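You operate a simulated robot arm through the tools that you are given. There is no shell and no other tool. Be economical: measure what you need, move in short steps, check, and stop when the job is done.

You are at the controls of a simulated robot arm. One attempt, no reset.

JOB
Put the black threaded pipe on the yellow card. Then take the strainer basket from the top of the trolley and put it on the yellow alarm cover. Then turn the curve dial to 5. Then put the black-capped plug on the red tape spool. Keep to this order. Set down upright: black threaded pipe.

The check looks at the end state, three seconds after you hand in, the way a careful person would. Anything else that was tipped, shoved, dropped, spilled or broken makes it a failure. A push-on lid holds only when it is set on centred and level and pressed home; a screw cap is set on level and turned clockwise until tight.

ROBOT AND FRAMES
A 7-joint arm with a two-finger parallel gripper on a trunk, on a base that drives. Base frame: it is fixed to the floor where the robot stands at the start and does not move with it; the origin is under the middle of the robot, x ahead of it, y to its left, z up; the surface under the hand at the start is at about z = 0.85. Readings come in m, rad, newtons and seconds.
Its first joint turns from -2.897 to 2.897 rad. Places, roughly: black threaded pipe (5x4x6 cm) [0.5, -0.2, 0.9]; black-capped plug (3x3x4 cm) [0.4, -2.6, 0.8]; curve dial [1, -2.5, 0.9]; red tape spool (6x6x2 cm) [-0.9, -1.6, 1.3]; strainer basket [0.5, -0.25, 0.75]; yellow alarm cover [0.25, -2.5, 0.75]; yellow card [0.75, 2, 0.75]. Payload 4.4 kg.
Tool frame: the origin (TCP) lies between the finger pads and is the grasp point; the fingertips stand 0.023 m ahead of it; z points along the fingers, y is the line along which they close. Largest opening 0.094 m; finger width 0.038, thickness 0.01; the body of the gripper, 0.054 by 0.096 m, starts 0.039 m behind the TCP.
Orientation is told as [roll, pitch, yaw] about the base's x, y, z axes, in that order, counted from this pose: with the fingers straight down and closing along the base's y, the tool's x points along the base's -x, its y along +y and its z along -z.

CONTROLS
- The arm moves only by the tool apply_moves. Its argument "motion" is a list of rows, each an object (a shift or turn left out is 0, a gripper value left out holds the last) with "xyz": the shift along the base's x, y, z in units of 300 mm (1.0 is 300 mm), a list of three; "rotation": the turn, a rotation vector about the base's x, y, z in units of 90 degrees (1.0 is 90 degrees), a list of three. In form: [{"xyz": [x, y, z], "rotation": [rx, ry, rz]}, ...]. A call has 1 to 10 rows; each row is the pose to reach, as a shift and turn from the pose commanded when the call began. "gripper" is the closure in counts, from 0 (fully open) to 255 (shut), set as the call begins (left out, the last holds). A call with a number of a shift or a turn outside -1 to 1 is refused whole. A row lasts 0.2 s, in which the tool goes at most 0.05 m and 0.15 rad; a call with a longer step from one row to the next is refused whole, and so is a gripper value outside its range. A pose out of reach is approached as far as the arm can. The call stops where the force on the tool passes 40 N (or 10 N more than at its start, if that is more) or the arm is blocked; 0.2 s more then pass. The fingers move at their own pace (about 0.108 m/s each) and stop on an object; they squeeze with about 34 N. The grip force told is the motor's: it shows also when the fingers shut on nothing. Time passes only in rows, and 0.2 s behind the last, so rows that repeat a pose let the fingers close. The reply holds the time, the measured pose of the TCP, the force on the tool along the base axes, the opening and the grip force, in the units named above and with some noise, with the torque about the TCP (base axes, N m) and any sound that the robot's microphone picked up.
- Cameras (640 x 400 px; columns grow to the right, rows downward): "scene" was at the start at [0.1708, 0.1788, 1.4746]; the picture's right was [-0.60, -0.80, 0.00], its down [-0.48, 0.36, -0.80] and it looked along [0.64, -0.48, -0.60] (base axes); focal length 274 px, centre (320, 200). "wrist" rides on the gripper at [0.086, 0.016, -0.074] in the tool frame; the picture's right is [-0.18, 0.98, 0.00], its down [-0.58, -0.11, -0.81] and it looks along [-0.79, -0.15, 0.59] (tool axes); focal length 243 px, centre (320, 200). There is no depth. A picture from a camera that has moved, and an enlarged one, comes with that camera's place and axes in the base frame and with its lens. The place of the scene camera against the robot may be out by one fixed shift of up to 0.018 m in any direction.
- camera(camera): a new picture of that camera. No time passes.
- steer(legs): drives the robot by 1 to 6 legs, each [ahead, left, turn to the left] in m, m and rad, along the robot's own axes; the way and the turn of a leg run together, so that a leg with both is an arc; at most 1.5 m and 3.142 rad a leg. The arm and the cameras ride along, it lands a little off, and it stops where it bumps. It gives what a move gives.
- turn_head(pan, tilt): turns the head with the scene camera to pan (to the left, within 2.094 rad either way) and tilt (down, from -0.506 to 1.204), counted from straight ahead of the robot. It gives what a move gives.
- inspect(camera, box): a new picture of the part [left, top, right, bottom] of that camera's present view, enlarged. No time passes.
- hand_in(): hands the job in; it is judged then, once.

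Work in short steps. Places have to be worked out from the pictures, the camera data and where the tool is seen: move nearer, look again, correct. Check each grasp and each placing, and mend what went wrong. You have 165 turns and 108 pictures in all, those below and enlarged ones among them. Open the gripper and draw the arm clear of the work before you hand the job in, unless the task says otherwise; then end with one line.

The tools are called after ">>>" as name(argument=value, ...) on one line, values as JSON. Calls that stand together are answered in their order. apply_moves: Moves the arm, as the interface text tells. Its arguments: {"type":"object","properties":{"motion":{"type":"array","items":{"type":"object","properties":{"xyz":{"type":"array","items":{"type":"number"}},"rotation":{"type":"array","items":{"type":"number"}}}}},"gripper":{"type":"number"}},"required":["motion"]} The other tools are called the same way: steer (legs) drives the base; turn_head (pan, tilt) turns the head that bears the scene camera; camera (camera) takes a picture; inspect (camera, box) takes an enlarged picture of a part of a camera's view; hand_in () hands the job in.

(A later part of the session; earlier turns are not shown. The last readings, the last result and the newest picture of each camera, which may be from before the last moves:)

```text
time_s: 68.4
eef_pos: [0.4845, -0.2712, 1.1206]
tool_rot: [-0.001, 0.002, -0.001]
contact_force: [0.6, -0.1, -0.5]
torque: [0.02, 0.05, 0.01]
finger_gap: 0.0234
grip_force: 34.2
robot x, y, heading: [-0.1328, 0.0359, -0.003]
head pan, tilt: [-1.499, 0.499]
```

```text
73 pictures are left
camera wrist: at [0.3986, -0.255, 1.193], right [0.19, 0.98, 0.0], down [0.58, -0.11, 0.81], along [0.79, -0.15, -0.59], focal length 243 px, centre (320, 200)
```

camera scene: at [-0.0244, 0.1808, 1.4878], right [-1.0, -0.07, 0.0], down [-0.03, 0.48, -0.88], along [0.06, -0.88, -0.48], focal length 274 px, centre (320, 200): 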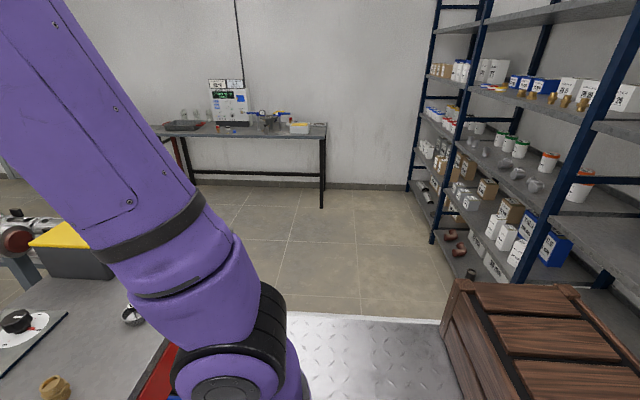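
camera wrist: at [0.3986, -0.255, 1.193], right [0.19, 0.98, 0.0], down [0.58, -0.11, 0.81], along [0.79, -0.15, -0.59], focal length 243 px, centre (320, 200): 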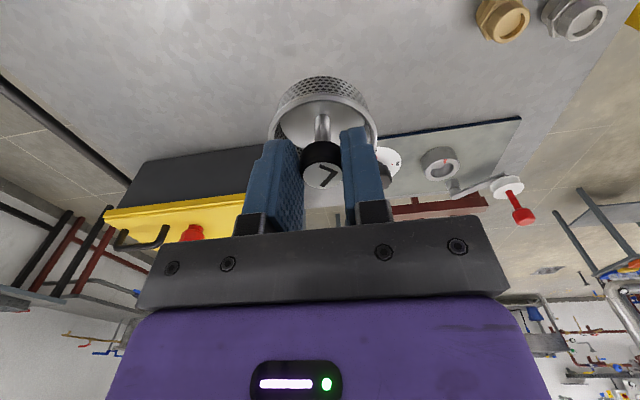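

The basket is held level. Before driving, I look at the right rear side, where a crate stands near the base.

>>> turn_head(pan=-2.09, tilt=0.8)

>>> camera(camera="scene")

>>> turn_head(pan=-1.2, tilt=0.8)

>>> camera(camera="scene")

```text
time_s: 69.4
eef_pos: [0.4824, -0.2714, 1.1212]
tool_rot: [0.0, 0.001, -0.002]
contact_force: [0.7, 0.0, -0.8]
torque: [-0.01, 0.02, 0.0]
finger_gap: 0.0234
grip_force: 34.6
robot x, y, heading: [-0.1301, 0.0412, -0.002]
head pan, tilt: [-2.089, 0.799]
```

```text
72 pictures are left
camera scene: at [-0.0709, 0.2015, 1.4619], right [-0.87, 0.5, 0.0], down [0.36, 0.62, -0.7], along [-0.35, -0.61, -0.72], focal length 274 px, centre (320, 200)
```

scene: 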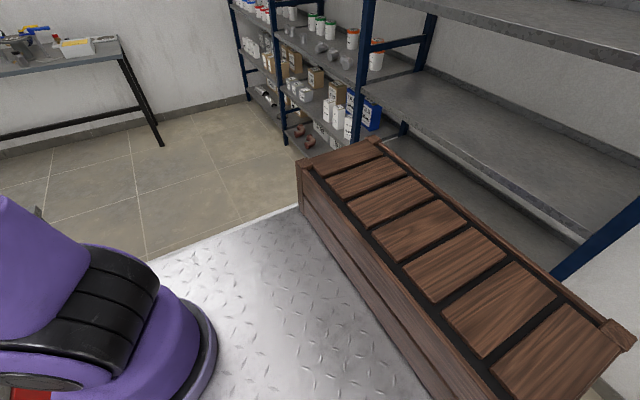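

```text
time_s: 70.5
eef_pos: [0.4836, -0.2718, 1.1199]
tool_rot: [0.001, 0.001, -0.001]
contact_force: [0.7, -0.5, -1.6]
torque: [0.02, 0.0, 0.02]
finger_gap: 0.0232
grip_force: 34.3
robot x, y, heading: [-0.134, 0.0419, -0.004]
head pan, tilt: [-1.201, 0.799]
```

```text
71 pictures are left
camera scene: at [-0.0018, 0.1962, 1.4618], right [-0.93, -0.36, 0.0], down [-0.26, 0.67, -0.7], along [0.25, -0.65, -0.72], focal length 274 px, centre (320, 200)
```

scene: 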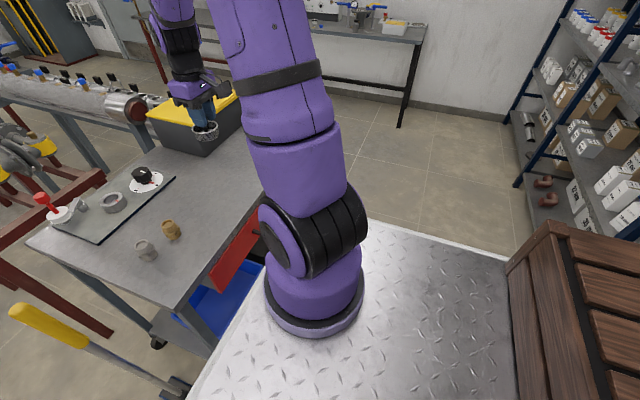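

The crate rides on the robot's own base. I raise the basket clear of the toolbox, strafe right past the trolley, and turn right to face the far bench.

>>> apply_moves(motion=[{"xyz": [0, 0, 0.12]}, {"xyz": [0, 0, 0.24]}, {"xyz": [0, 0, 0.36]}])

>>> steer(legs=[[0, -1.25, 0]])

>>> camera(camera="scene")

```text
time_s: 71.3
eef_pos: [0.4835, -0.2713, 1.2289]
tool_rot: [-0.001, 0.003, -0.002]
contact_force: [0.5, 0.1, -1.3]
torque: [-0.01, 0.03, 0.01]
finger_gap: 0.0234
grip_force: 33.8
robot x, y, heading: [-0.1312, 0.0408, -0.0]
head pan, tilt: [-1.201, 0.799]
```

```text
time_s: 77.7
eef_pos: [0.4968, -1.5279, 1.226]
tool_rot: [0.0, -0.001, 0.016]
contact_force: [-0.1, 0.1, -0.3]
torque: [-0.01, -0.01, 0.02]
finger_gap: 0.0233
grip_force: 34.1
robot x, y, heading: [-0.1261, -1.2235, 0.017]
head pan, tilt: [-1.201, 0.799]
```

```text
70 pictures are left
camera scene: at [0.0034, -1.0687, 1.4618], right [-0.93, -0.38, 0.0], down [-0.27, 0.66, -0.7], along [0.26, -0.65, -0.72], focal length 274 px, centre (320, 200)
```

scene: 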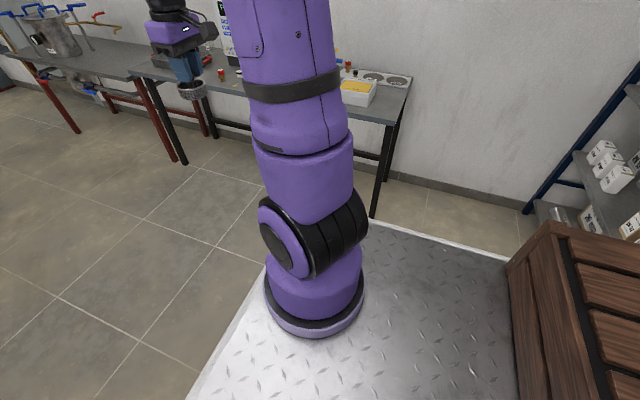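

The crate moved along, confirmed as part of the robot. Turn right and strafe left to face the bench.

>>> steer(legs=[[0, 0, -1.588], [0, 0.6, 0]])

>>> turn_head(pan=0.0, tilt=0.5)

>>> camera(camera="scene")

```text
time_s: 84.9
eef_pos: [0.1446, -1.8444, 1.2289]
tool_rot: [0.0, 0.001, -1.578]
contact_force: [-0.6, 0.3, -0.5]
torque: [-0.01, 0.01, -0.03]
finger_gap: 0.0234
grip_force: 34.1
robot x, y, heading: [0.4604, -1.2332, -1.578]
head pan, tilt: [-1.201, 0.799]
```

```text
time_s: 86.3
eef_pos: [0.1453, -1.8443, 1.2287]
tool_rot: [0.001, -0.001, -1.58]
contact_force: [-0.2, -0.4, -0.5]
torque: [0.01, -0.01, 0.0]
finger_gap: 0.0235
grip_force: 34.3
robot x, y, heading: [0.4607, -1.2309, -1.578]
head pan, tilt: [0.0, 0.499]
```

```text
69 pictures are left
camera scene: at [0.6956, -1.4281, 1.4878], right [-1.0, 0.01, 0.0], down [0.0, 0.48, -0.88], along [-0.01, -0.88, -0.48], focal length 274 px, centre (320, 200)
```

scene: 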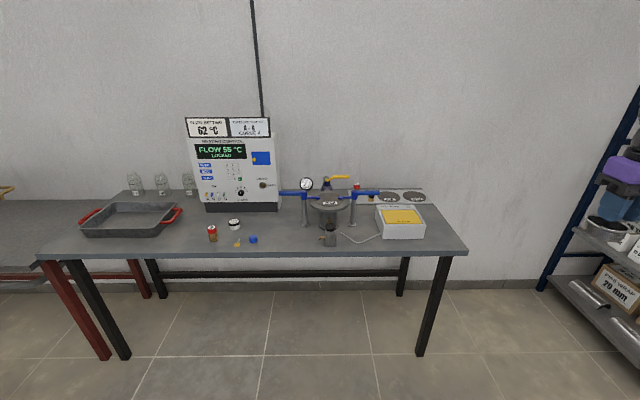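

>>> inspect(camera="scene", box=[176, 110, 448, 280])

>>> inspect(camera="scene", box=[184, 112, 288, 177])

```text
2.35 times, centred on (312, 195) of scene
camera zoom: at [0.6956, -1.4281, 1.4878], right [-1.0, 0.01, 0.0], down [0.0, 0.48, -0.88], along [-0.01, -0.88, -0.48], focal length 644 px, centre (339, 212)
```

zoom: 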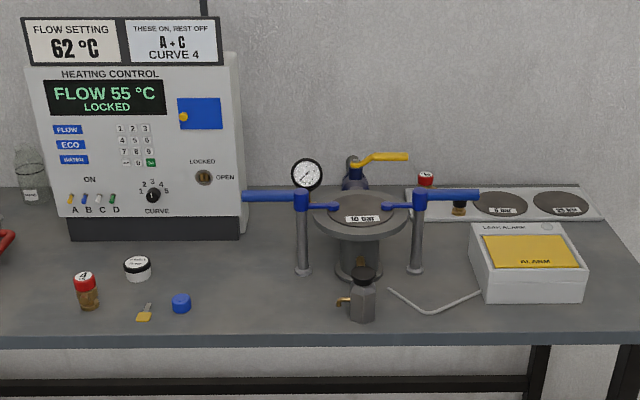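

```text
6.15 times, centred on (236, 144) of scene
camera zoom: at [0.6956, -1.4281, 1.4878], right [-1.0, 0.01, 0.0], down [0.0, 0.48, -0.88], along [-0.01, -0.88, -0.48], focal length 1684 px, centre (837, 542)
```

zoom: 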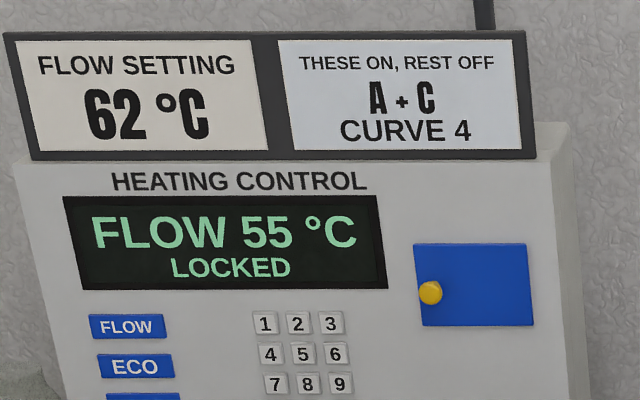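

The alarm box with the yellow cover is at about [0.34, -2.43]; the black-capped plug at about [0.41, -2.72]. I drive ahead to working distance and look again.

>>> steer(legs=[[0.5, 0, 0]])

>>> turn_head(pan=-0.2, tilt=0.7)

>>> camera(camera="scene")

>>> camera(camera="wrist")

```text
time_s: 89.3
eef_pos: [0.1387, -2.344, 1.2282]
tool_rot: [0.001, 0.0, -1.581]
contact_force: [-0.2, 0.5, 0.0]
torque: [0.0, 0.01, 0.0]
finger_gap: 0.0234
grip_force: 34.4
robot x, y, heading: [0.4548, -1.7334, -1.581]
head pan, tilt: [0.0, 0.499]
```

```text
time_s: 90.0
eef_pos: [0.1375, -2.3437, 1.2283]
tool_rot: [0.001, 0.0, -1.581]
contact_force: [0.2, 0.1, -1.0]
torque: [0.04, -0.02, -0.02]
finger_gap: 0.0235
grip_force: 33.9
robot x, y, heading: [0.4553, -1.7302, -1.582]
head pan, tilt: [-0.201, 0.7]
```

```text
66 pictures are left
camera scene: at [0.6734, -1.9204, 1.4701], right [-0.98, 0.21, 0.0], down [0.14, 0.63, -0.77], along [-0.16, -0.75, -0.64], focal length 274 px, centre (320, 200)
```

scene: 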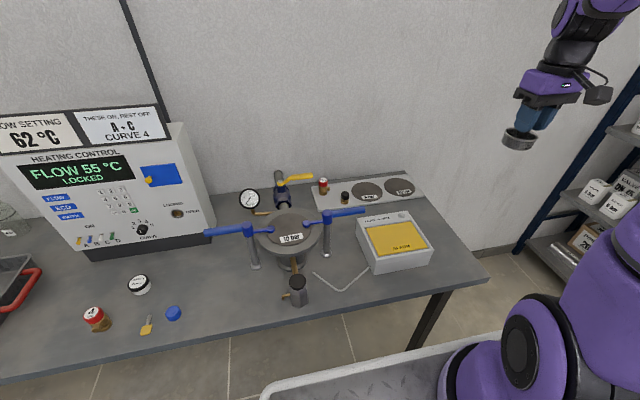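

```text
65 pictures are left
camera wrist: at [0.1567, -2.2576, 1.3012], right [0.98, -0.2, 0.0], down [-0.12, -0.58, 0.81], along [-0.16, -0.79, -0.59], focal length 243 px, centre (320, 200)
```

wrist: 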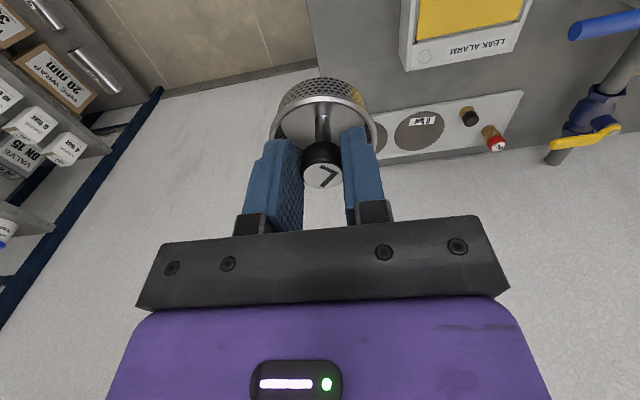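

>>> inspect(camera="scene", box=[280, 160, 456, 270])

```text
3.64 times, centred on (368, 215) of scene
camera zoom: at [0.6734, -1.9204, 1.4701], right [-0.98, 0.21, 0.0], down [0.14, 0.63, -0.77], along [-0.16, -0.75, -0.64], focal length 995 px, centre (146, 146)
```

zoom: 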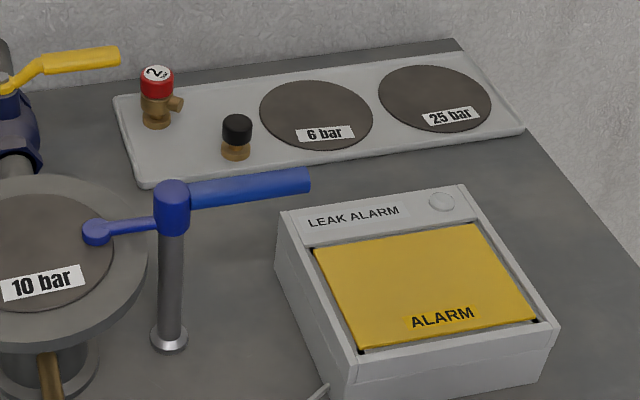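

The yellow cover is a flat lid, triangulated near [0.345, -2.40, 0.86]. I move the hand to just before it for a wrist measurement.

>>> apply_moves(motion=[{"xyz": [0.13, 0.03, 0]}, {"xyz": [0.26, 0.06, -0.05]}, {"xyz": [0.39, 0.1, -0.1]}, {"xyz": [0.52, 0.14, -0.2]}, {"xyz": [0.66, 0.18, -0.3]}, {"xyz": [0.66, 0.18, -0.4]}])

>>> camera(camera="wrist")

>>> camera(camera="scene")

```text
refused: row 4 steps farther than a row can; nothing moved
```

```text
63 pictures are left
camera wrist: at [0.1567, -2.2576, 1.3012], right [0.98, -0.2, 0.0], down [-0.12, -0.58, 0.81], along [-0.16, -0.79, -0.59], focal length 243 px, centre (320, 200)
```

wrist: 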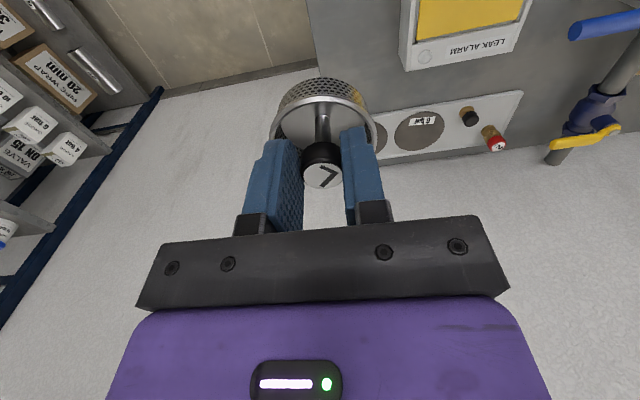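

```text
62 pictures are left
camera scene: at [0.6734, -1.9204, 1.4701], right [-0.98, 0.21, 0.0], down [0.14, 0.63, -0.77], along [-0.16, -0.75, -0.64], focal length 274 px, centre (320, 200)
```

scene: 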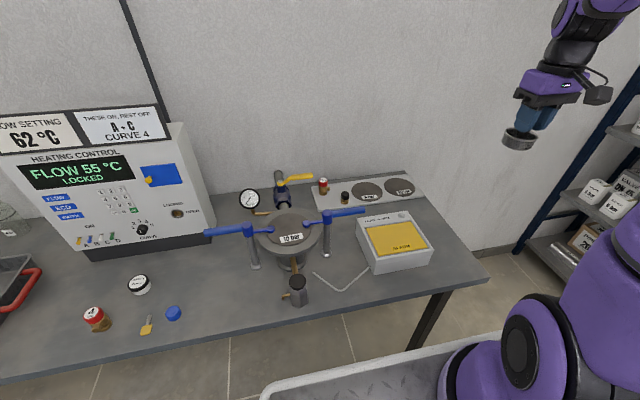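

A row was too long; I use shorter rows.

>>> apply_moves(motion=[{"xyz": [0.1, 0.03, -0.06]}, {"xyz": [0.2, 0.06, -0.12]}, {"xyz": [0.3, 0.09, -0.18]}, {"xyz": [0.4, 0.12, -0.24]}, {"xyz": [0.5, 0.14, -0.3]}, {"xyz": [0.6, 0.16, -0.36]}, {"xyz": [0.66, 0.18, -0.4]}])

>>> camera(camera="wrist")

```text
time_s: 91.6
eef_pos: [0.3361, -2.2906, 1.1073]
tool_rot: [0.0, -0.001, -1.583]
contact_force: [-0.4, -0.5, -0.4]
torque: [-0.01, -0.03, 0.01]
finger_gap: 0.0235
grip_force: 33.5
robot x, y, heading: [0.4561, -1.7326, -1.578]
head pan, tilt: [-0.201, 0.7]
```

```text
61 pictures are left
camera wrist: at [0.3554, -2.2043, 1.1805], right [0.98, -0.2, 0.0], down [-0.12, -0.58, 0.81], along [-0.16, -0.79, -0.59], focal length 243 px, centre (320, 200)
```

wrist: 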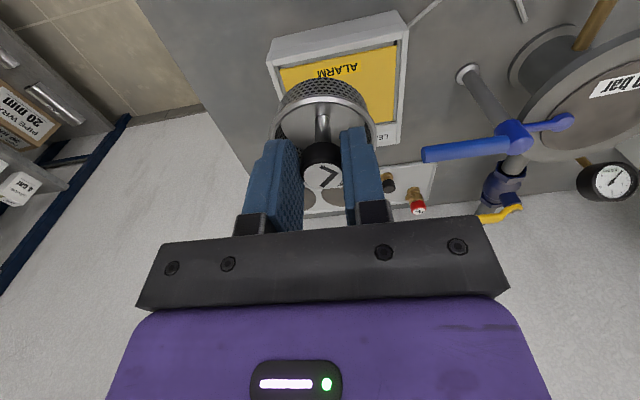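

Cover centre is about [0.346, -2.405]. I move over it and descend to just above.

>>> apply_moves(motion=[{"xyz": [0.01, -0.13, 0]}, {"xyz": [0.02, -0.26, 0]}, {"xyz": [0.033, -0.38, -0.05]}, {"xyz": [0.033, -0.38, -0.2]}, {"xyz": [0.033, -0.38, -0.35]}, {"xyz": [0.033, -0.38, -0.47]}])

>>> camera(camera="wrist")

>>> inspect(camera="scene", box=[320, 170, 480, 270])

```text
time_s: 93.0
eef_pos: [0.347, -2.4044, 0.9642]
tool_rot: [0.0, -0.002, -1.58]
contact_force: [0.0, 1.1, 0.8]
torque: [-0.04, 0.0, 0.02]
finger_gap: 0.0234
grip_force: 34.2
robot x, y, heading: [0.4589, -1.733, -1.579]
head pan, tilt: [-0.201, 0.7]
```

```text
60 pictures are left
camera wrist: at [0.3656, -2.3183, 1.0371], right [0.98, -0.2, 0.0], down [-0.12, -0.58, 0.81], along [-0.16, -0.79, -0.59], focal length 243 px, centre (320, 200)
```

wrist: 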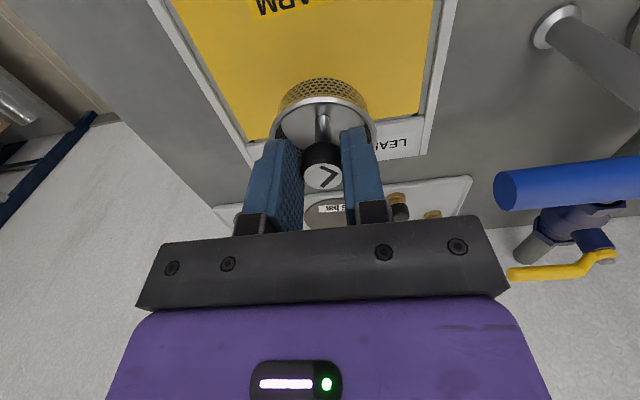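

```text
4.00 times, centred on (400, 220) of scene
camera zoom: at [0.6735, -1.9198, 1.4701], right [-0.98, 0.21, 0.0], down [0.14, 0.63, -0.77], along [-0.16, -0.75, -0.64], focal length 1094 px, centre (0, 120)
```

zoom: 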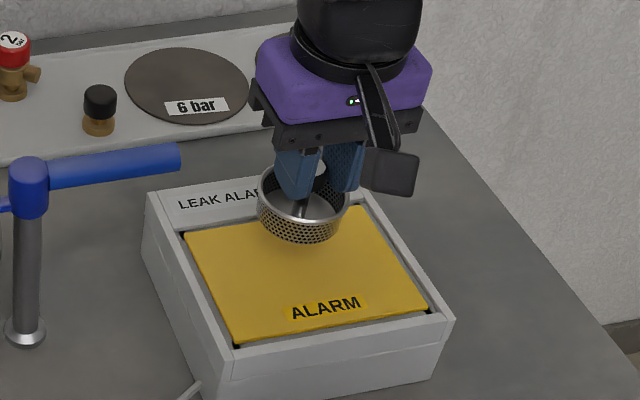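

On track for the cover's middle; I step down watching for contact.

>>> apply_moves(motion=[{"xyz": [0, 0, -0.03]}, {"xyz": [0, 0, -0.06]}, {"xyz": [0, 0, -0.08]}, {"xyz": [0, 0, -0.095]}])

>>> apply_moves(motion=[{"xyz": [0, 0, -0.008]}, {"xyz": [0, 0, -0.016]}])

>>> apply_moves(motion=[{"xyz": [0, 0, -0.008]}, {"xyz": [0, 0, -0.016]}])

>>> inspect(camera="scene", box=[320, 170, 480, 270])

```text
time_s: 94.0
eef_pos: [0.3458, -2.405, 0.9375]
tool_rot: [0.0, 0.0, -1.579]
contact_force: [0.1, -0.1, -0.2]
torque: [0.01, 0.0, -0.03]
finger_gap: 0.0233
grip_force: 34.2
robot x, y, heading: [0.4569, -1.7256, -1.582]
head pan, tilt: [-0.201, 0.7]
```

```text
time_s: 94.6
eef_pos: [0.346, -2.4055, 0.9349]
tool_rot: [-0.001, 0.001, -1.582]
contact_force: [-0.2, -0.2, -0.7]
torque: [0.02, -0.01, 0.0]
finger_gap: 0.0235
grip_force: 33.9
robot x, y, heading: [0.4554, -1.7289, -1.58]
head pan, tilt: [-0.201, 0.7]
```

```text
time_s: 95.2
eef_pos: [0.3459, -2.4048, 0.9318]
tool_rot: [0.001, -0.003, -1.582]
contact_force: [1.4, 3.1, 33.3]
torque: [-0.15, 0.0, 0.0]
finger_gap: 0.0234
grip_force: 34.1
robot x, y, heading: [0.4553, -1.7317, -1.582]
head pan, tilt: [-0.201, 0.7]
```

```text
4.00 times, centred on (400, 220) of scene
camera zoom: at [0.6736, -1.9191, 1.4702], right [-0.98, 0.21, 0.0], down [0.14, 0.63, -0.77], along [-0.16, -0.75, -0.64], focal length 1094 px, centre (0, 120)
```

zoom: 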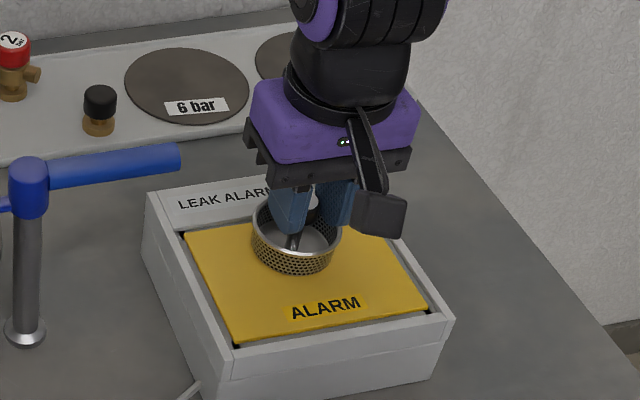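

Contact on the cover. I relax slightly, open just enough to free the knob, and rise.

>>> apply_moves(motion=[{"xyz": [0, 0, 0.009]}])

>>> apply_moves(motion=[{"xyz": [0, 0, 0]}, {"xyz": [0, 0, 0]}, {"xyz": [0, 0, 0.06]}, {"xyz": [0, 0, 0.15]}, {"xyz": [0, 0, 0.3]}, {"xyz": [0, 0, 0.45]}, {"xyz": [0, 0, 0.6]}, {"xyz": [0, 0, 0.75]}], gripper=163)

>>> camera(camera="scene")

```text
time_s: 95.6
eef_pos: [0.3463, -2.4033, 0.9322]
tool_rot: [0.0, 0.001, -1.582]
contact_force: [0.6, -2.1, 2.6]
torque: [-0.24, -0.03, -0.02]
finger_gap: 0.0237
grip_force: 34.1
robot x, y, heading: [0.4567, -1.7316, -1.58]
head pan, tilt: [-0.201, 0.7]
```

```text
time_s: 97.4
eef_pos: [0.3465, -2.4063, 1.1566]
tool_rot: [-0.001, 0.0, -1.582]
contact_force: [-0.7, -0.1, -0.8]
torque: [0.02, -0.03, -0.01]
finger_gap: 0.0341
grip_force: 0.0
robot x, y, heading: [0.4558, -1.7297, -1.584]
head pan, tilt: [-0.201, 0.7]
```

```text
57 pictures are left
camera scene: at [0.6733, -1.9209, 1.47], right [-0.98, 0.21, 0.0], down [0.14, 0.63, -0.76], along [-0.16, -0.75, -0.64], focal length 274 px, centre (320, 200)
```

scene: 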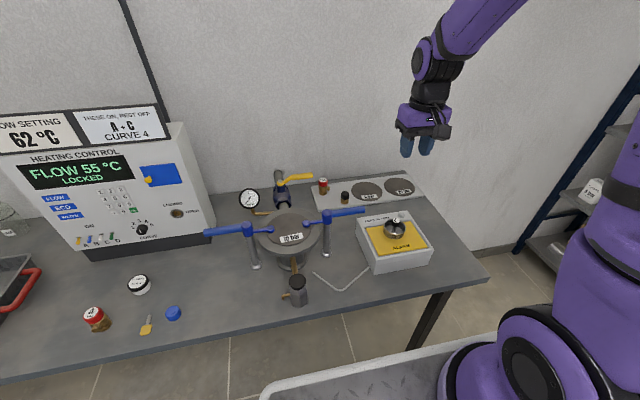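

The basket rests on the cover. Next the dial: I back off slightly and strafe left to face the controller, then look closely.

>>> steer(legs=[[-0.2, 0.1, 0], [0, 0.5, 0.012]])

>>> turn_head(pan=-0.1, tilt=0.5)

>>> camera(camera="scene")

>>> camera(camera="wrist")

```text
time_s: 101.6
eef_pos: [0.9486, -2.2117, 1.1562]
tool_rot: [0.001, 0.0, -1.569]
contact_force: [-0.9, -0.2, -1.7]
torque: [-0.02, 0.01, 0.0]
finger_gap: 0.034
grip_force: 0.1
robot x, y, heading: [1.0488, -1.5351, -1.568]
head pan, tilt: [-0.201, 0.7]
```

```text
time_s: 102.3
eef_pos: [0.9489, -2.2113, 1.1571]
tool_rot: [-0.001, 0.0, -1.569]
contact_force: [-0.3, -0.3, 0.4]
torque: [0.02, 0.0, -0.02]
finger_gap: 0.0339
grip_force: 0.0
robot x, y, heading: [1.0462, -1.5352, -1.572]
head pan, tilt: [-0.099, 0.499]
```

```text
56 pictures are left
camera scene: at [1.2764, -1.729, 1.4877], right [-1.0, 0.1, 0.0], down [0.05, 0.48, -0.88], along [-0.09, -0.87, -0.48], focal length 274 px, centre (320, 200)
```

scene: 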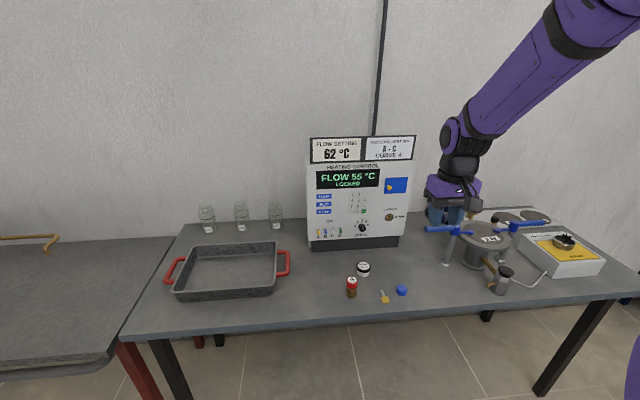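

```text
55 pictures are left
camera wrist: at [0.9663, -2.1245, 1.23], right [0.98, -0.18, 0.0], down [-0.11, -0.58, 0.81], along [-0.15, -0.79, -0.59], focal length 243 px, centre (320, 200)
```

wrist: 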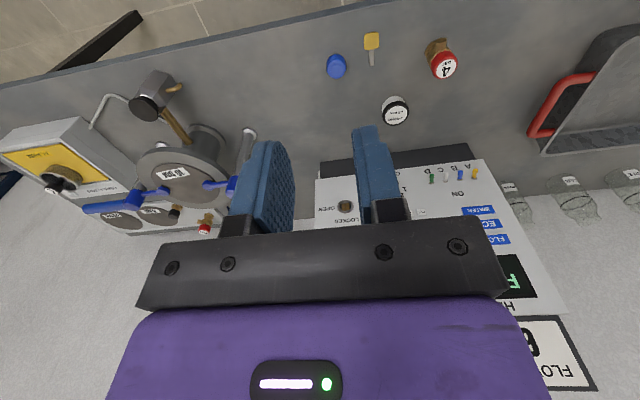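

>>> inspect(camera="scene", box=[300, 195, 420, 270])

>>> inspect(camera="scene", box=[338, 210, 386, 240])

```text
5.33 times, centred on (360, 232) of scene
camera zoom: at [1.2764, -1.729, 1.4877], right [-1.0, 0.1, 0.0], down [0.05, 0.48, -0.88], along [-0.09, -0.87, -0.48], focal length 1459 px, centre (107, 27)
```

zoom: 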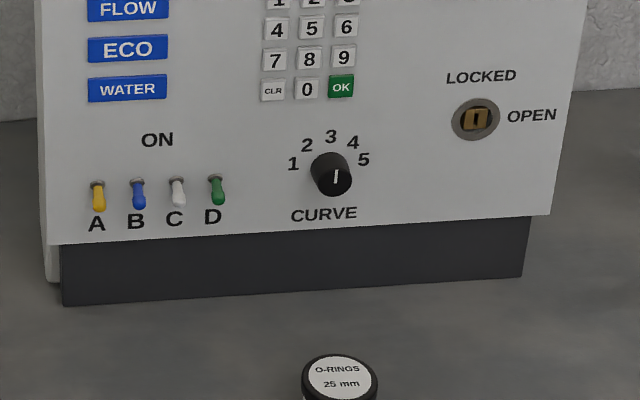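

```text
13.33 times, centred on (362, 225) of scene
camera zoom: at [1.2764, -1.729, 1.4877], right [-1.0, 0.1, 0.0], down [0.05, 0.48, -0.88], along [-0.09, -0.87, -0.48], focal length 3648 px, centre (-240, -133)
```

zoom: 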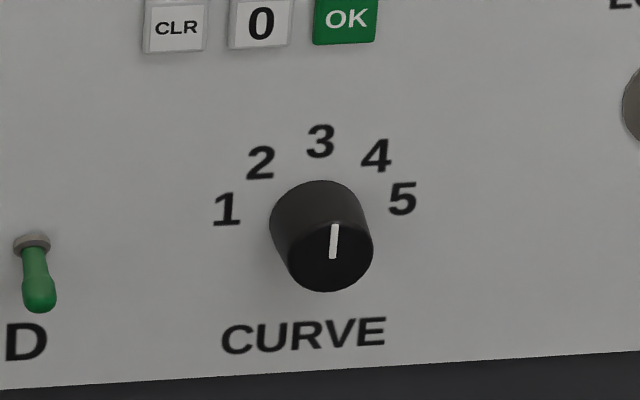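

The dial is a black cylinder knob now pointing to 3; 5 is about 80° clockwise, panel leaning back ~15°. I reorient the hand to point at the panel with the camera sideways: first a roll of 60°, then the tilt forward.

>>> apply_moves(motion=[{"rotation": [0, 0, -0.084]}, {"rotation": [0, 0, -0.168]}, {"rotation": [0, 0, -0.252]}, {"rotation": [0, 0, -0.336]}, {"rotation": [0, 0, -0.42]}, {"rotation": [0, 0, -0.504]}, {"rotation": [0, 0, -0.588]}, {"rotation": [0, 0, -0.667]}])

>>> apply_moves(motion=[{"rotation": [-0.093, 0, 0]}, {"rotation": [-0.186, 0, 0]}, {"rotation": [-0.279, 0, 0]}, {"rotation": [-0.372, 0, 0]}, {"rotation": [-0.465, 0, 0]}, {"rotation": [-0.558, 0, 0]}, {"rotation": [-0.651, 0, 0]}, {"rotation": [-0.744, 0, 0]}, {"rotation": [-0.833, 0, 0]}])

>>> camera(camera="wrist")

>>> camera(camera="scene")

```text
time_s: 104.1
eef_pos: [0.9486, -2.2102, 1.1576]
tool_rot: [0.001, 0.002, -2.619]
contact_force: [0.4, -0.3, -0.1]
torque: [-0.02, -0.01, 0.0]
finger_gap: 0.0338
grip_force: 0.1
robot x, y, heading: [1.0533, -1.5358, -1.574]
head pan, tilt: [-0.099, 0.499]
```

```text
time_s: 106.1
eef_pos: [0.9419, -2.2627, 1.1672]
tool_rot: [1.272, -0.507, -2.994]
contact_force: [-0.3, 0.5, 1.1]
torque: [0.02, 0.01, -0.01]
finger_gap: 0.034
grip_force: 0.1
out of reach, approached as far as the arm can: row 5, 7, 8, 9
robot x, y, heading: [1.0506, -1.534, -1.57]
head pan, tilt: [-0.099, 0.499]
```

```text
52 pictures are left
camera wrist: at [1.0261, -2.184, 1.1569], right [0.33, -0.24, 0.91], down [-0.56, 0.73, 0.4], along [-0.76, -0.64, 0.11], focal length 243 px, centre (320, 200)
```

wrist: 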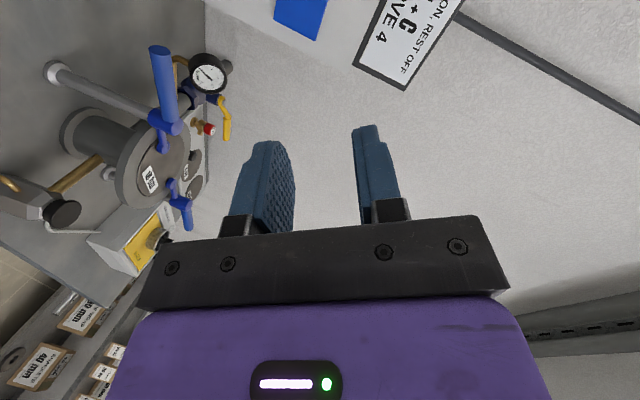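

```text
51 pictures are left
camera scene: at [1.2768, -1.7283, 1.4878], right [-1.0, 0.1, 0.0], down [0.05, 0.48, -0.88], along [-0.09, -0.87, -0.48], focal length 274 px, centre (320, 200)
```

scene: 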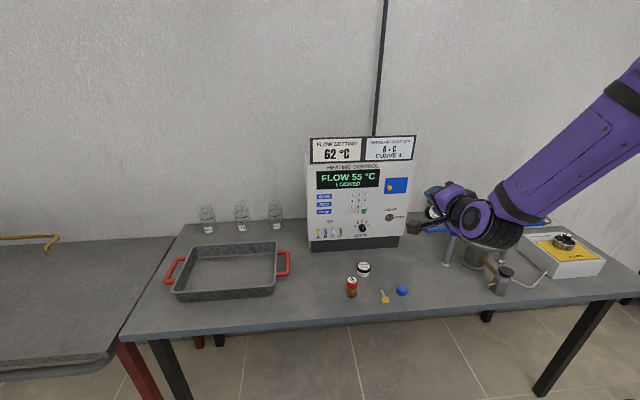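

The pose was too close in; I extend the TCP forward toward the dial (still well short of it) so the tilt can be reached.

>>> apply_moves(motion=[{"xyz": [0.06, -0.1, -0.06]}, {"xyz": [0.12, -0.2, -0.12]}, {"xyz": [0.18, -0.3, -0.18]}, {"xyz": [0.24, -0.4, -0.24]}, {"xyz": [0.3, -0.5, -0.3]}, {"xyz": [0.32, -0.5, -0.4]}, {"xyz": [0.32, -0.5, -0.5]}])

>>> camera(camera="wrist")

>>> camera(camera="scene")

```text
time_s: 107.7
eef_pos: [1.0408, -2.4124, 1.0208]
tool_rot: [1.269, -0.507, -2.992]
contact_force: [-0.3, -0.3, -0.2]
torque: [0.01, 0.01, -0.01]
finger_gap: 0.034
grip_force: 0.0
robot x, y, heading: [1.0519, -1.5377, -1.568]
head pan, tilt: [-0.099, 0.499]
```

```text
50 pictures are left
camera wrist: at [1.1248, -2.3327, 1.0093], right [0.33, -0.24, 0.91], down [-0.56, 0.73, 0.4], along [-0.76, -0.64, 0.11], focal length 243 px, centre (320, 200)
```

wrist: 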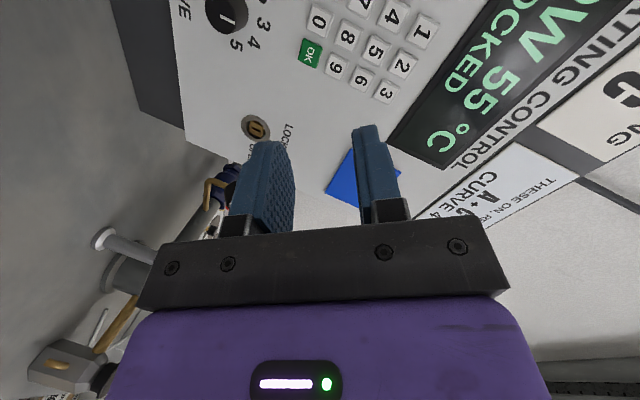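

```text
49 pictures are left
camera scene: at [1.2764, -1.7286, 1.4879], right [-1.0, 0.1, 0.0], down [0.05, 0.48, -0.88], along [-0.09, -0.87, -0.48], focal length 274 px, centre (320, 200)
```

scene: 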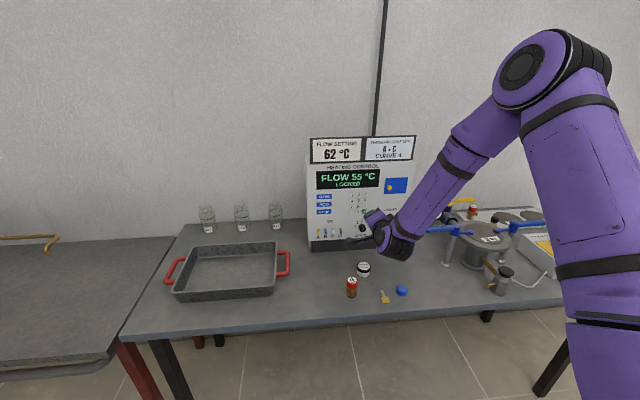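

The pose is reached now. Knob face computes to about [1.048, -2.52, 0.916]. I move to 5 cm in front of it along its axis and look.

>>> apply_moves(motion=[{"xyz": [0.006, -0.04, -0.08]}, {"xyz": [0.012, -0.09, -0.16]}, {"xyz": [0.018, -0.14, -0.24]}, {"xyz": [0.024, -0.2, -0.307]}], gripper=92)

>>> camera(camera="wrist")

>>> inspect(camera="scene", box=[300, 190, 420, 265])

```text
time_s: 108.7
eef_pos: [1.0456, -2.4722, 0.9249]
tool_rot: [1.271, -0.507, -2.994]
contact_force: [-0.2, 0.7, 0.5]
torque: [0.01, 0.05, -0.02]
finger_gap: 0.0601
grip_force: 0.0
robot x, y, heading: [1.0492, -1.5366, -1.573]
head pan, tilt: [-0.099, 0.499]
```

```text
48 pictures are left
camera wrist: at [1.1297, -2.3925, 0.9144], right [0.33, -0.24, 0.91], down [-0.56, 0.73, 0.4], along [-0.76, -0.64, 0.11], focal length 243 px, centre (320, 200)
```

wrist: 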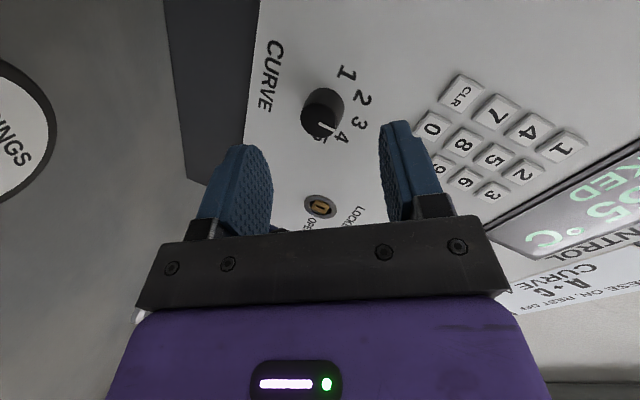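

```text
5.33 times, centred on (360, 228) of scene
camera zoom: at [1.2764, -1.7286, 1.4878], right [-1.0, 0.1, 0.0], down [0.05, 0.48, -0.88], along [-0.09, -0.87, -0.48], focal length 1459 px, centre (107, 53)
```

zoom: 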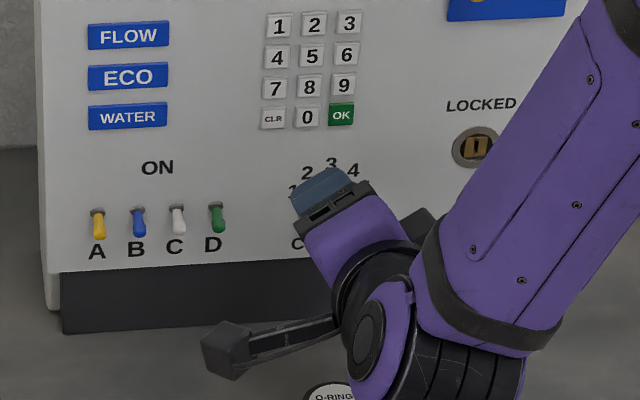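

The knob lies right on the tool axis. I enlarge to check concentricity.

>>> inspect(camera="wrist", box=[256, 60, 384, 140])

```text
5.00 times, centred on (320, 100) of wrist
camera zoom: at [1.1297, -2.3925, 0.9144], right [0.33, -0.24, 0.91], down [-0.56, 0.73, 0.4], along [-0.76, -0.64, 0.11], focal length 1213 px, centre (320, 700)
```

zoom: 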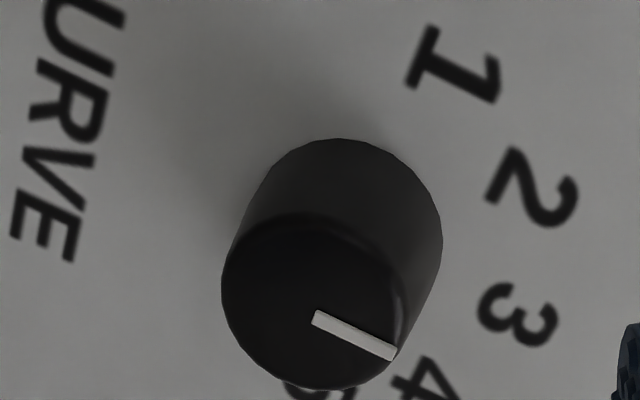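

The enlarged view shows the knob axis is nearly horizontal (panel close to vertical), so I level the tool by about 13° more and lower to the knob height.

>>> apply_moves(motion=[{"xyz": [0, 0, -0.015], "rotation": [-0.08, 0, 0]}, {"xyz": [0, 0, -0.03], "rotation": [-0.15, 0, 0]}, {"xyz": [0, 0, -0.04], "rotation": [-0.15, 0, 0]}])

>>> inspect(camera="wrist", box=[224, 40, 416, 160])

>>> camera(camera="scene")

```text
time_s: 109.5
eef_pos: [1.045, -2.4728, 0.9143]
tool_rot: [1.543, -0.525, -3.128]
contact_force: [-0.3, -0.1, -0.4]
torque: [0.04, -0.02, -0.03]
finger_gap: 0.0602
grip_force: 0.0
robot x, y, heading: [1.0484, -1.536, -1.571]
head pan, tilt: [-0.099, 0.499]
```

```text
3.33 times, centred on (320, 100) of wrist
camera zoom: at [1.1295, -2.3971, 0.8854], right [0.33, -0.02, 0.94], down [-0.56, 0.8, 0.22], along [-0.76, -0.6, 0.25], focal length 809 px, centre (320, 533)
```

zoom: 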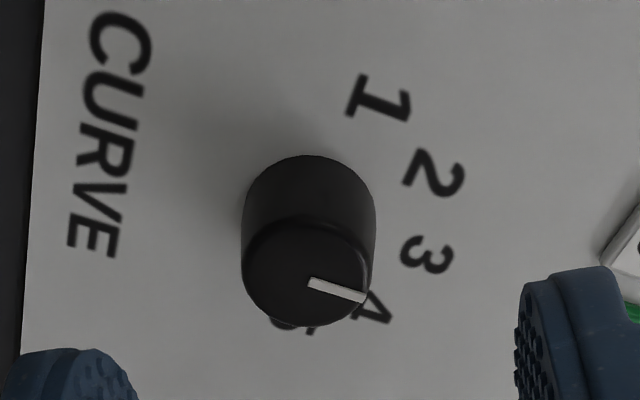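

```text
44 pictures are left
camera scene: at [1.2764, -1.7289, 1.4878], right [-1.0, 0.1, 0.0], down [0.05, 0.48, -0.88], along [-0.09, -0.87, -0.48], focal length 274 px, centre (320, 200)
```

scene: 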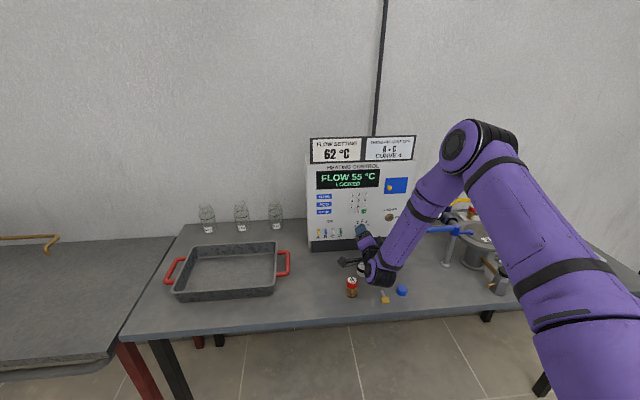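

Now the axis is parallel and the knob is ~2.5 mm lower than the tool axis. I correct and advance so the fingers straddle the knob.

>>> apply_moves(motion=[{"xyz": [-0.003, 0, -0.01]}, {"xyz": [-0.003, -0.05, -0.01]}, {"xyz": [-0.003, -0.09, -0.01]}, {"xyz": [-0.003, -0.12, -0.01]}])

>>> camera(camera="wrist")

```text
time_s: 110.5
eef_pos: [1.0468, -2.5091, 0.9125]
tool_rot: [1.539, -0.525, -3.124]
contact_force: [-0.4, 0.2, -0.1]
torque: [0.03, -0.03, 0.02]
finger_gap: 0.06
grip_force: 0.0
robot x, y, heading: [1.0453, -1.5338, -1.57]
head pan, tilt: [-0.099, 0.499]
```

```text
43 pictures are left
camera wrist: at [1.1301, -2.4335, 0.8828], right [0.33, -0.03, 0.94], down [-0.56, 0.8, 0.22], along [-0.76, -0.6, 0.25], focal length 243 px, centre (320, 200)
```

wrist: 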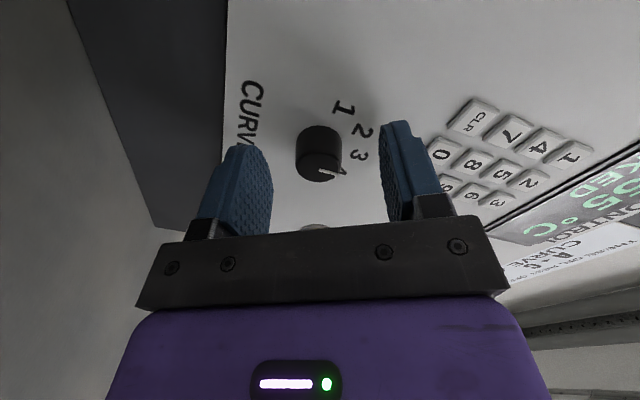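

Well centred on the knob; I close the fingers on it.

>>> apply_moves(motion=[{"xyz": [0, 0, 0]}, {"xyz": [0, 0, 0]}, {"xyz": [0, 0, 0]}], gripper=255)

>>> apply_moves(motion=[{"rotation": [0, -0.0889, 0]}, {"rotation": [0, -0.1778, 0]}, {"rotation": [0, -0.2667, 0]}, {"rotation": [0, -0.3556, 0]}])

>>> camera(camera="wrist")

```text
time_s: 111.3
eef_pos: [1.0455, -2.5085, 0.9114]
tool_rot: [1.538, -0.525, -3.125]
contact_force: [-3.8, -0.8, -10.0]
torque: [0.22, -0.01, -0.08]
finger_gap: 0.0242
grip_force: 44.7
robot x, y, heading: [1.0481, -1.5341, -1.568]
head pan, tilt: [-0.099, 0.499]
```

```text
time_s: 112.3
eef_pos: [1.045, -2.5085, 0.9121]
tool_rot: [1.548, 0.034, -3.129]
contact_force: [0.0, 15.8, -4.3]
torque: [0.0, 0.0, -0.51]
finger_gap: 0.0242
grip_force: 45.0
robot x, y, heading: [1.0467, -1.5317, -1.565]
head pan, tilt: [-0.099, 0.499]
```

```text
42 pictures are left
camera wrist: at [1.1313, -2.4334, 0.9319], right [-0.22, -0.02, 0.98], down [-0.59, 0.8, -0.11], along [-0.78, -0.6, -0.19], focal length 243 px, centre (320, 200)
```

wrist: 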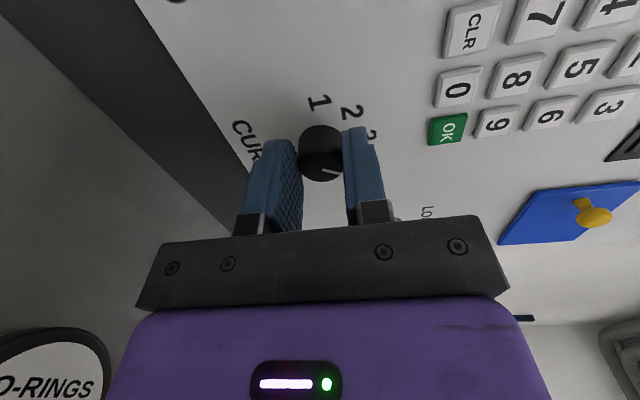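

The knob turns with the hand. I continue the remaining ~48°.

>>> apply_moves(motion=[{"rotation": [0, -0.0889, 0]}, {"rotation": [0, -0.1778, 0]}, {"rotation": [0, -0.2667, 0]}, {"rotation": [0, -0.3556, 0]}, {"rotation": [0, -0.4445, 0]}, {"rotation": [0, -0.5333, 0]}])

>>> inspect(camera="wrist", box=[224, 80, 416, 200])

```text
time_s: 113.7
eef_pos: [1.0442, -2.5089, 0.9149]
tool_rot: [1.57, 0.817, -3.117]
contact_force: [-5.3, 22.7, 13.2]
torque: [-0.68, 0.04, -0.05]
finger_gap: 0.0242
grip_force: 45.3
robot x, y, heading: [1.0486, -1.5333, -1.57]
head pan, tilt: [-0.099, 0.499]
stopped in row 6: the force on the tool passed its limit at 42 N (the readings are from after the stop); the commanded pose is now the measured one
```

```text
3.33 times, centred on (320, 140) of wrist
camera zoom: at [1.0906, -2.4332, 0.9873], right [-0.84, -0.02, 0.54], down [-0.34, 0.8, -0.5], along [-0.42, -0.6, -0.68], focal length 809 px, centre (320, 400)
```

zoom: 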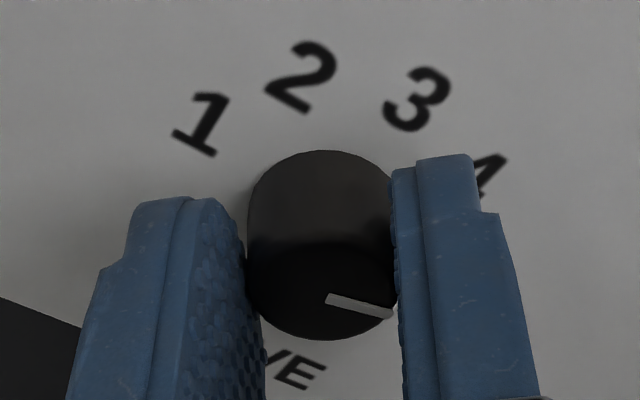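

About 77° turned. I release, back straight out, and look at the dial.

>>> apply_moves(motion=[{"xyz": [0, 0, 0]}, {"xyz": [0, 0, 0]}, {"xyz": [0, 0.05, 0]}, {"xyz": [0, 0.15, 0]}, {"xyz": [0, 0.25, 0]}], gripper=92)

>>> camera(camera="wrist")

```text
time_s: 114.9
eef_pos: [1.0457, -2.4362, 0.915]
tool_rot: [1.567, 0.817, -3.122]
contact_force: [0.4, 0.3, -0.3]
torque: [-0.02, 0.01, -0.02]
finger_gap: 0.0601
grip_force: 0.1
robot x, y, heading: [1.0526, -1.5365, -1.571]
head pan, tilt: [-0.099, 0.499]
```

```text
40 pictures are left
camera wrist: at [1.093, -2.36, 0.9867], right [-0.84, -0.02, 0.54], down [-0.34, 0.8, -0.5], along [-0.42, -0.6, -0.68], focal length 243 px, centre (320, 200)
```

wrist: 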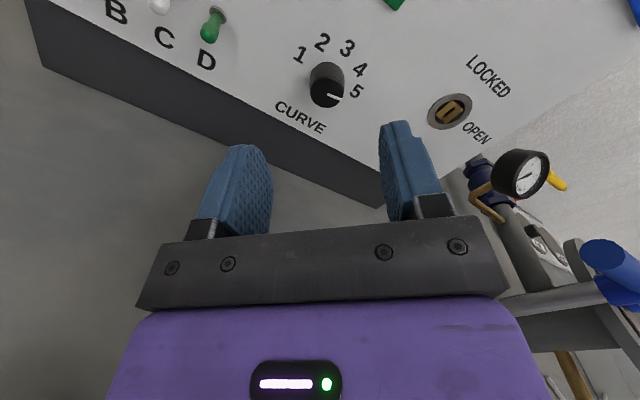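

>>> inspect(camera="wrist", box=[272, 30, 384, 100])

```text
5.71 times, centred on (328, 65) of wrist
camera zoom: at [1.093, -2.36, 0.9867], right [-0.84, -0.02, 0.54], down [-0.34, 0.8, -0.5], along [-0.42, -0.6, -0.68], focal length 1386 px, centre (274, 971)
```

zoom: 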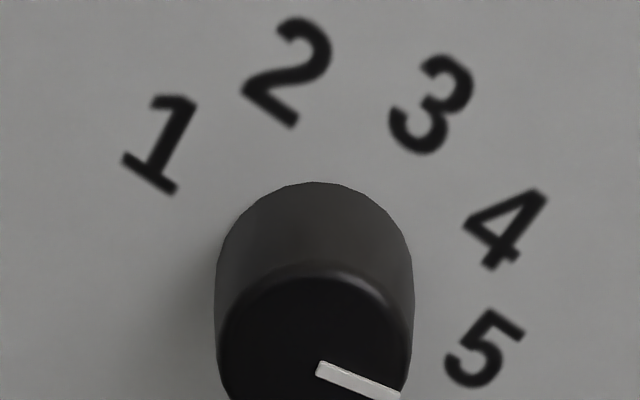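

The pointer reads about 76° while mark 5 sits at about 80–84°; I regrip and turn about 5° more.

>>> apply_moves(motion=[{"xyz": [0, -0.1, -0.008]}, {"xyz": [0, -0.18, -0.008]}, {"xyz": [0, -0.235, -0.008]}, {"xyz": [0, -0.235, -0.008]}])

>>> apply_moves(motion=[{"xyz": [0, 0, 0]}, {"xyz": [0, 0, 0]}, {"xyz": [0, 0, 0]}], gripper=255)

>>> apply_moves(motion=[{"rotation": [0, -0.03, 0]}, {"rotation": [0, -0.062, 0]}, {"rotation": [0, -0.062, 0]}])

>>> apply_moves(motion=[{"xyz": [0, 0, 0]}, {"xyz": [0, 0, 0]}, {"xyz": [0, 0.05, 0]}, {"xyz": [0, 0.15, 0]}, {"xyz": [0, 0.25, 0]}], gripper=92)

>>> inspect(camera="wrist", box=[264, 30, 392, 110])

```text
time_s: 115.9
eef_pos: [1.0449, -2.5046, 0.9114]
tool_rot: [1.568, 0.819, -3.12]
contact_force: [0.5, 0.0, 0.3]
torque: [0.01, -0.04, -0.02]
finger_gap: 0.0601
grip_force: 0.1
robot x, y, heading: [1.0529, -1.5336, -1.568]
head pan, tilt: [-0.099, 0.499]
```

```text
time_s: 116.7
eef_pos: [1.0433, -2.5039, 0.914]
tool_rot: [1.574, 0.817, -3.117]
contact_force: [-20.8, 2.4, 25.1]
torque: [-0.46, 0.15, -0.74]
finger_gap: 0.0235
grip_force: 44.6
robot x, y, heading: [1.0478, -1.5372, -1.569]
head pan, tilt: [-0.099, 0.499]
```

```text
time_s: 117.3
eef_pos: [1.0433, -2.5031, 0.9149]
tool_rot: [1.582, 0.905, -3.112]
contact_force: [-6.5, 20.0, 10.4]
torque: [-0.4, 0.29, -0.18]
finger_gap: 0.0237
grip_force: 44.8
robot x, y, heading: [1.0486, -1.534, -1.571]
head pan, tilt: [-0.099, 0.499]
stopped in row 3: the force on the tool passed its limit at 44 N (the readings are from after the stop); the commanded pose is now the measured one
```

```text
time_s: 118.5
eef_pos: [1.0435, -2.4274, 0.9145]
tool_rot: [1.578, 0.905, -3.114]
contact_force: [-0.6, -0.4, 0.3]
torque: [0.0, -0.02, 0.0]
finger_gap: 0.06
grip_force: 0.1
robot x, y, heading: [1.0508, -1.5368, -1.568]
head pan, tilt: [-0.099, 0.499]
```

```text
5.00 times, centred on (328, 70) of wrist
camera zoom: at [1.084, -2.3525, 0.9896], right [-0.89, -0.02, 0.46], down [-0.29, 0.8, -0.53], along [-0.36, -0.6, -0.71], focal length 1213 px, centre (280, 850)
```

zoom: 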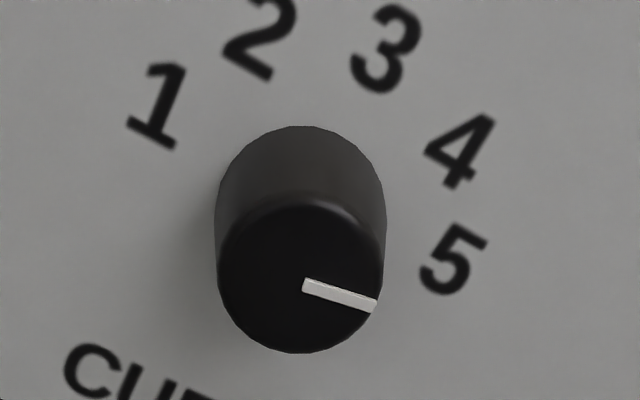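

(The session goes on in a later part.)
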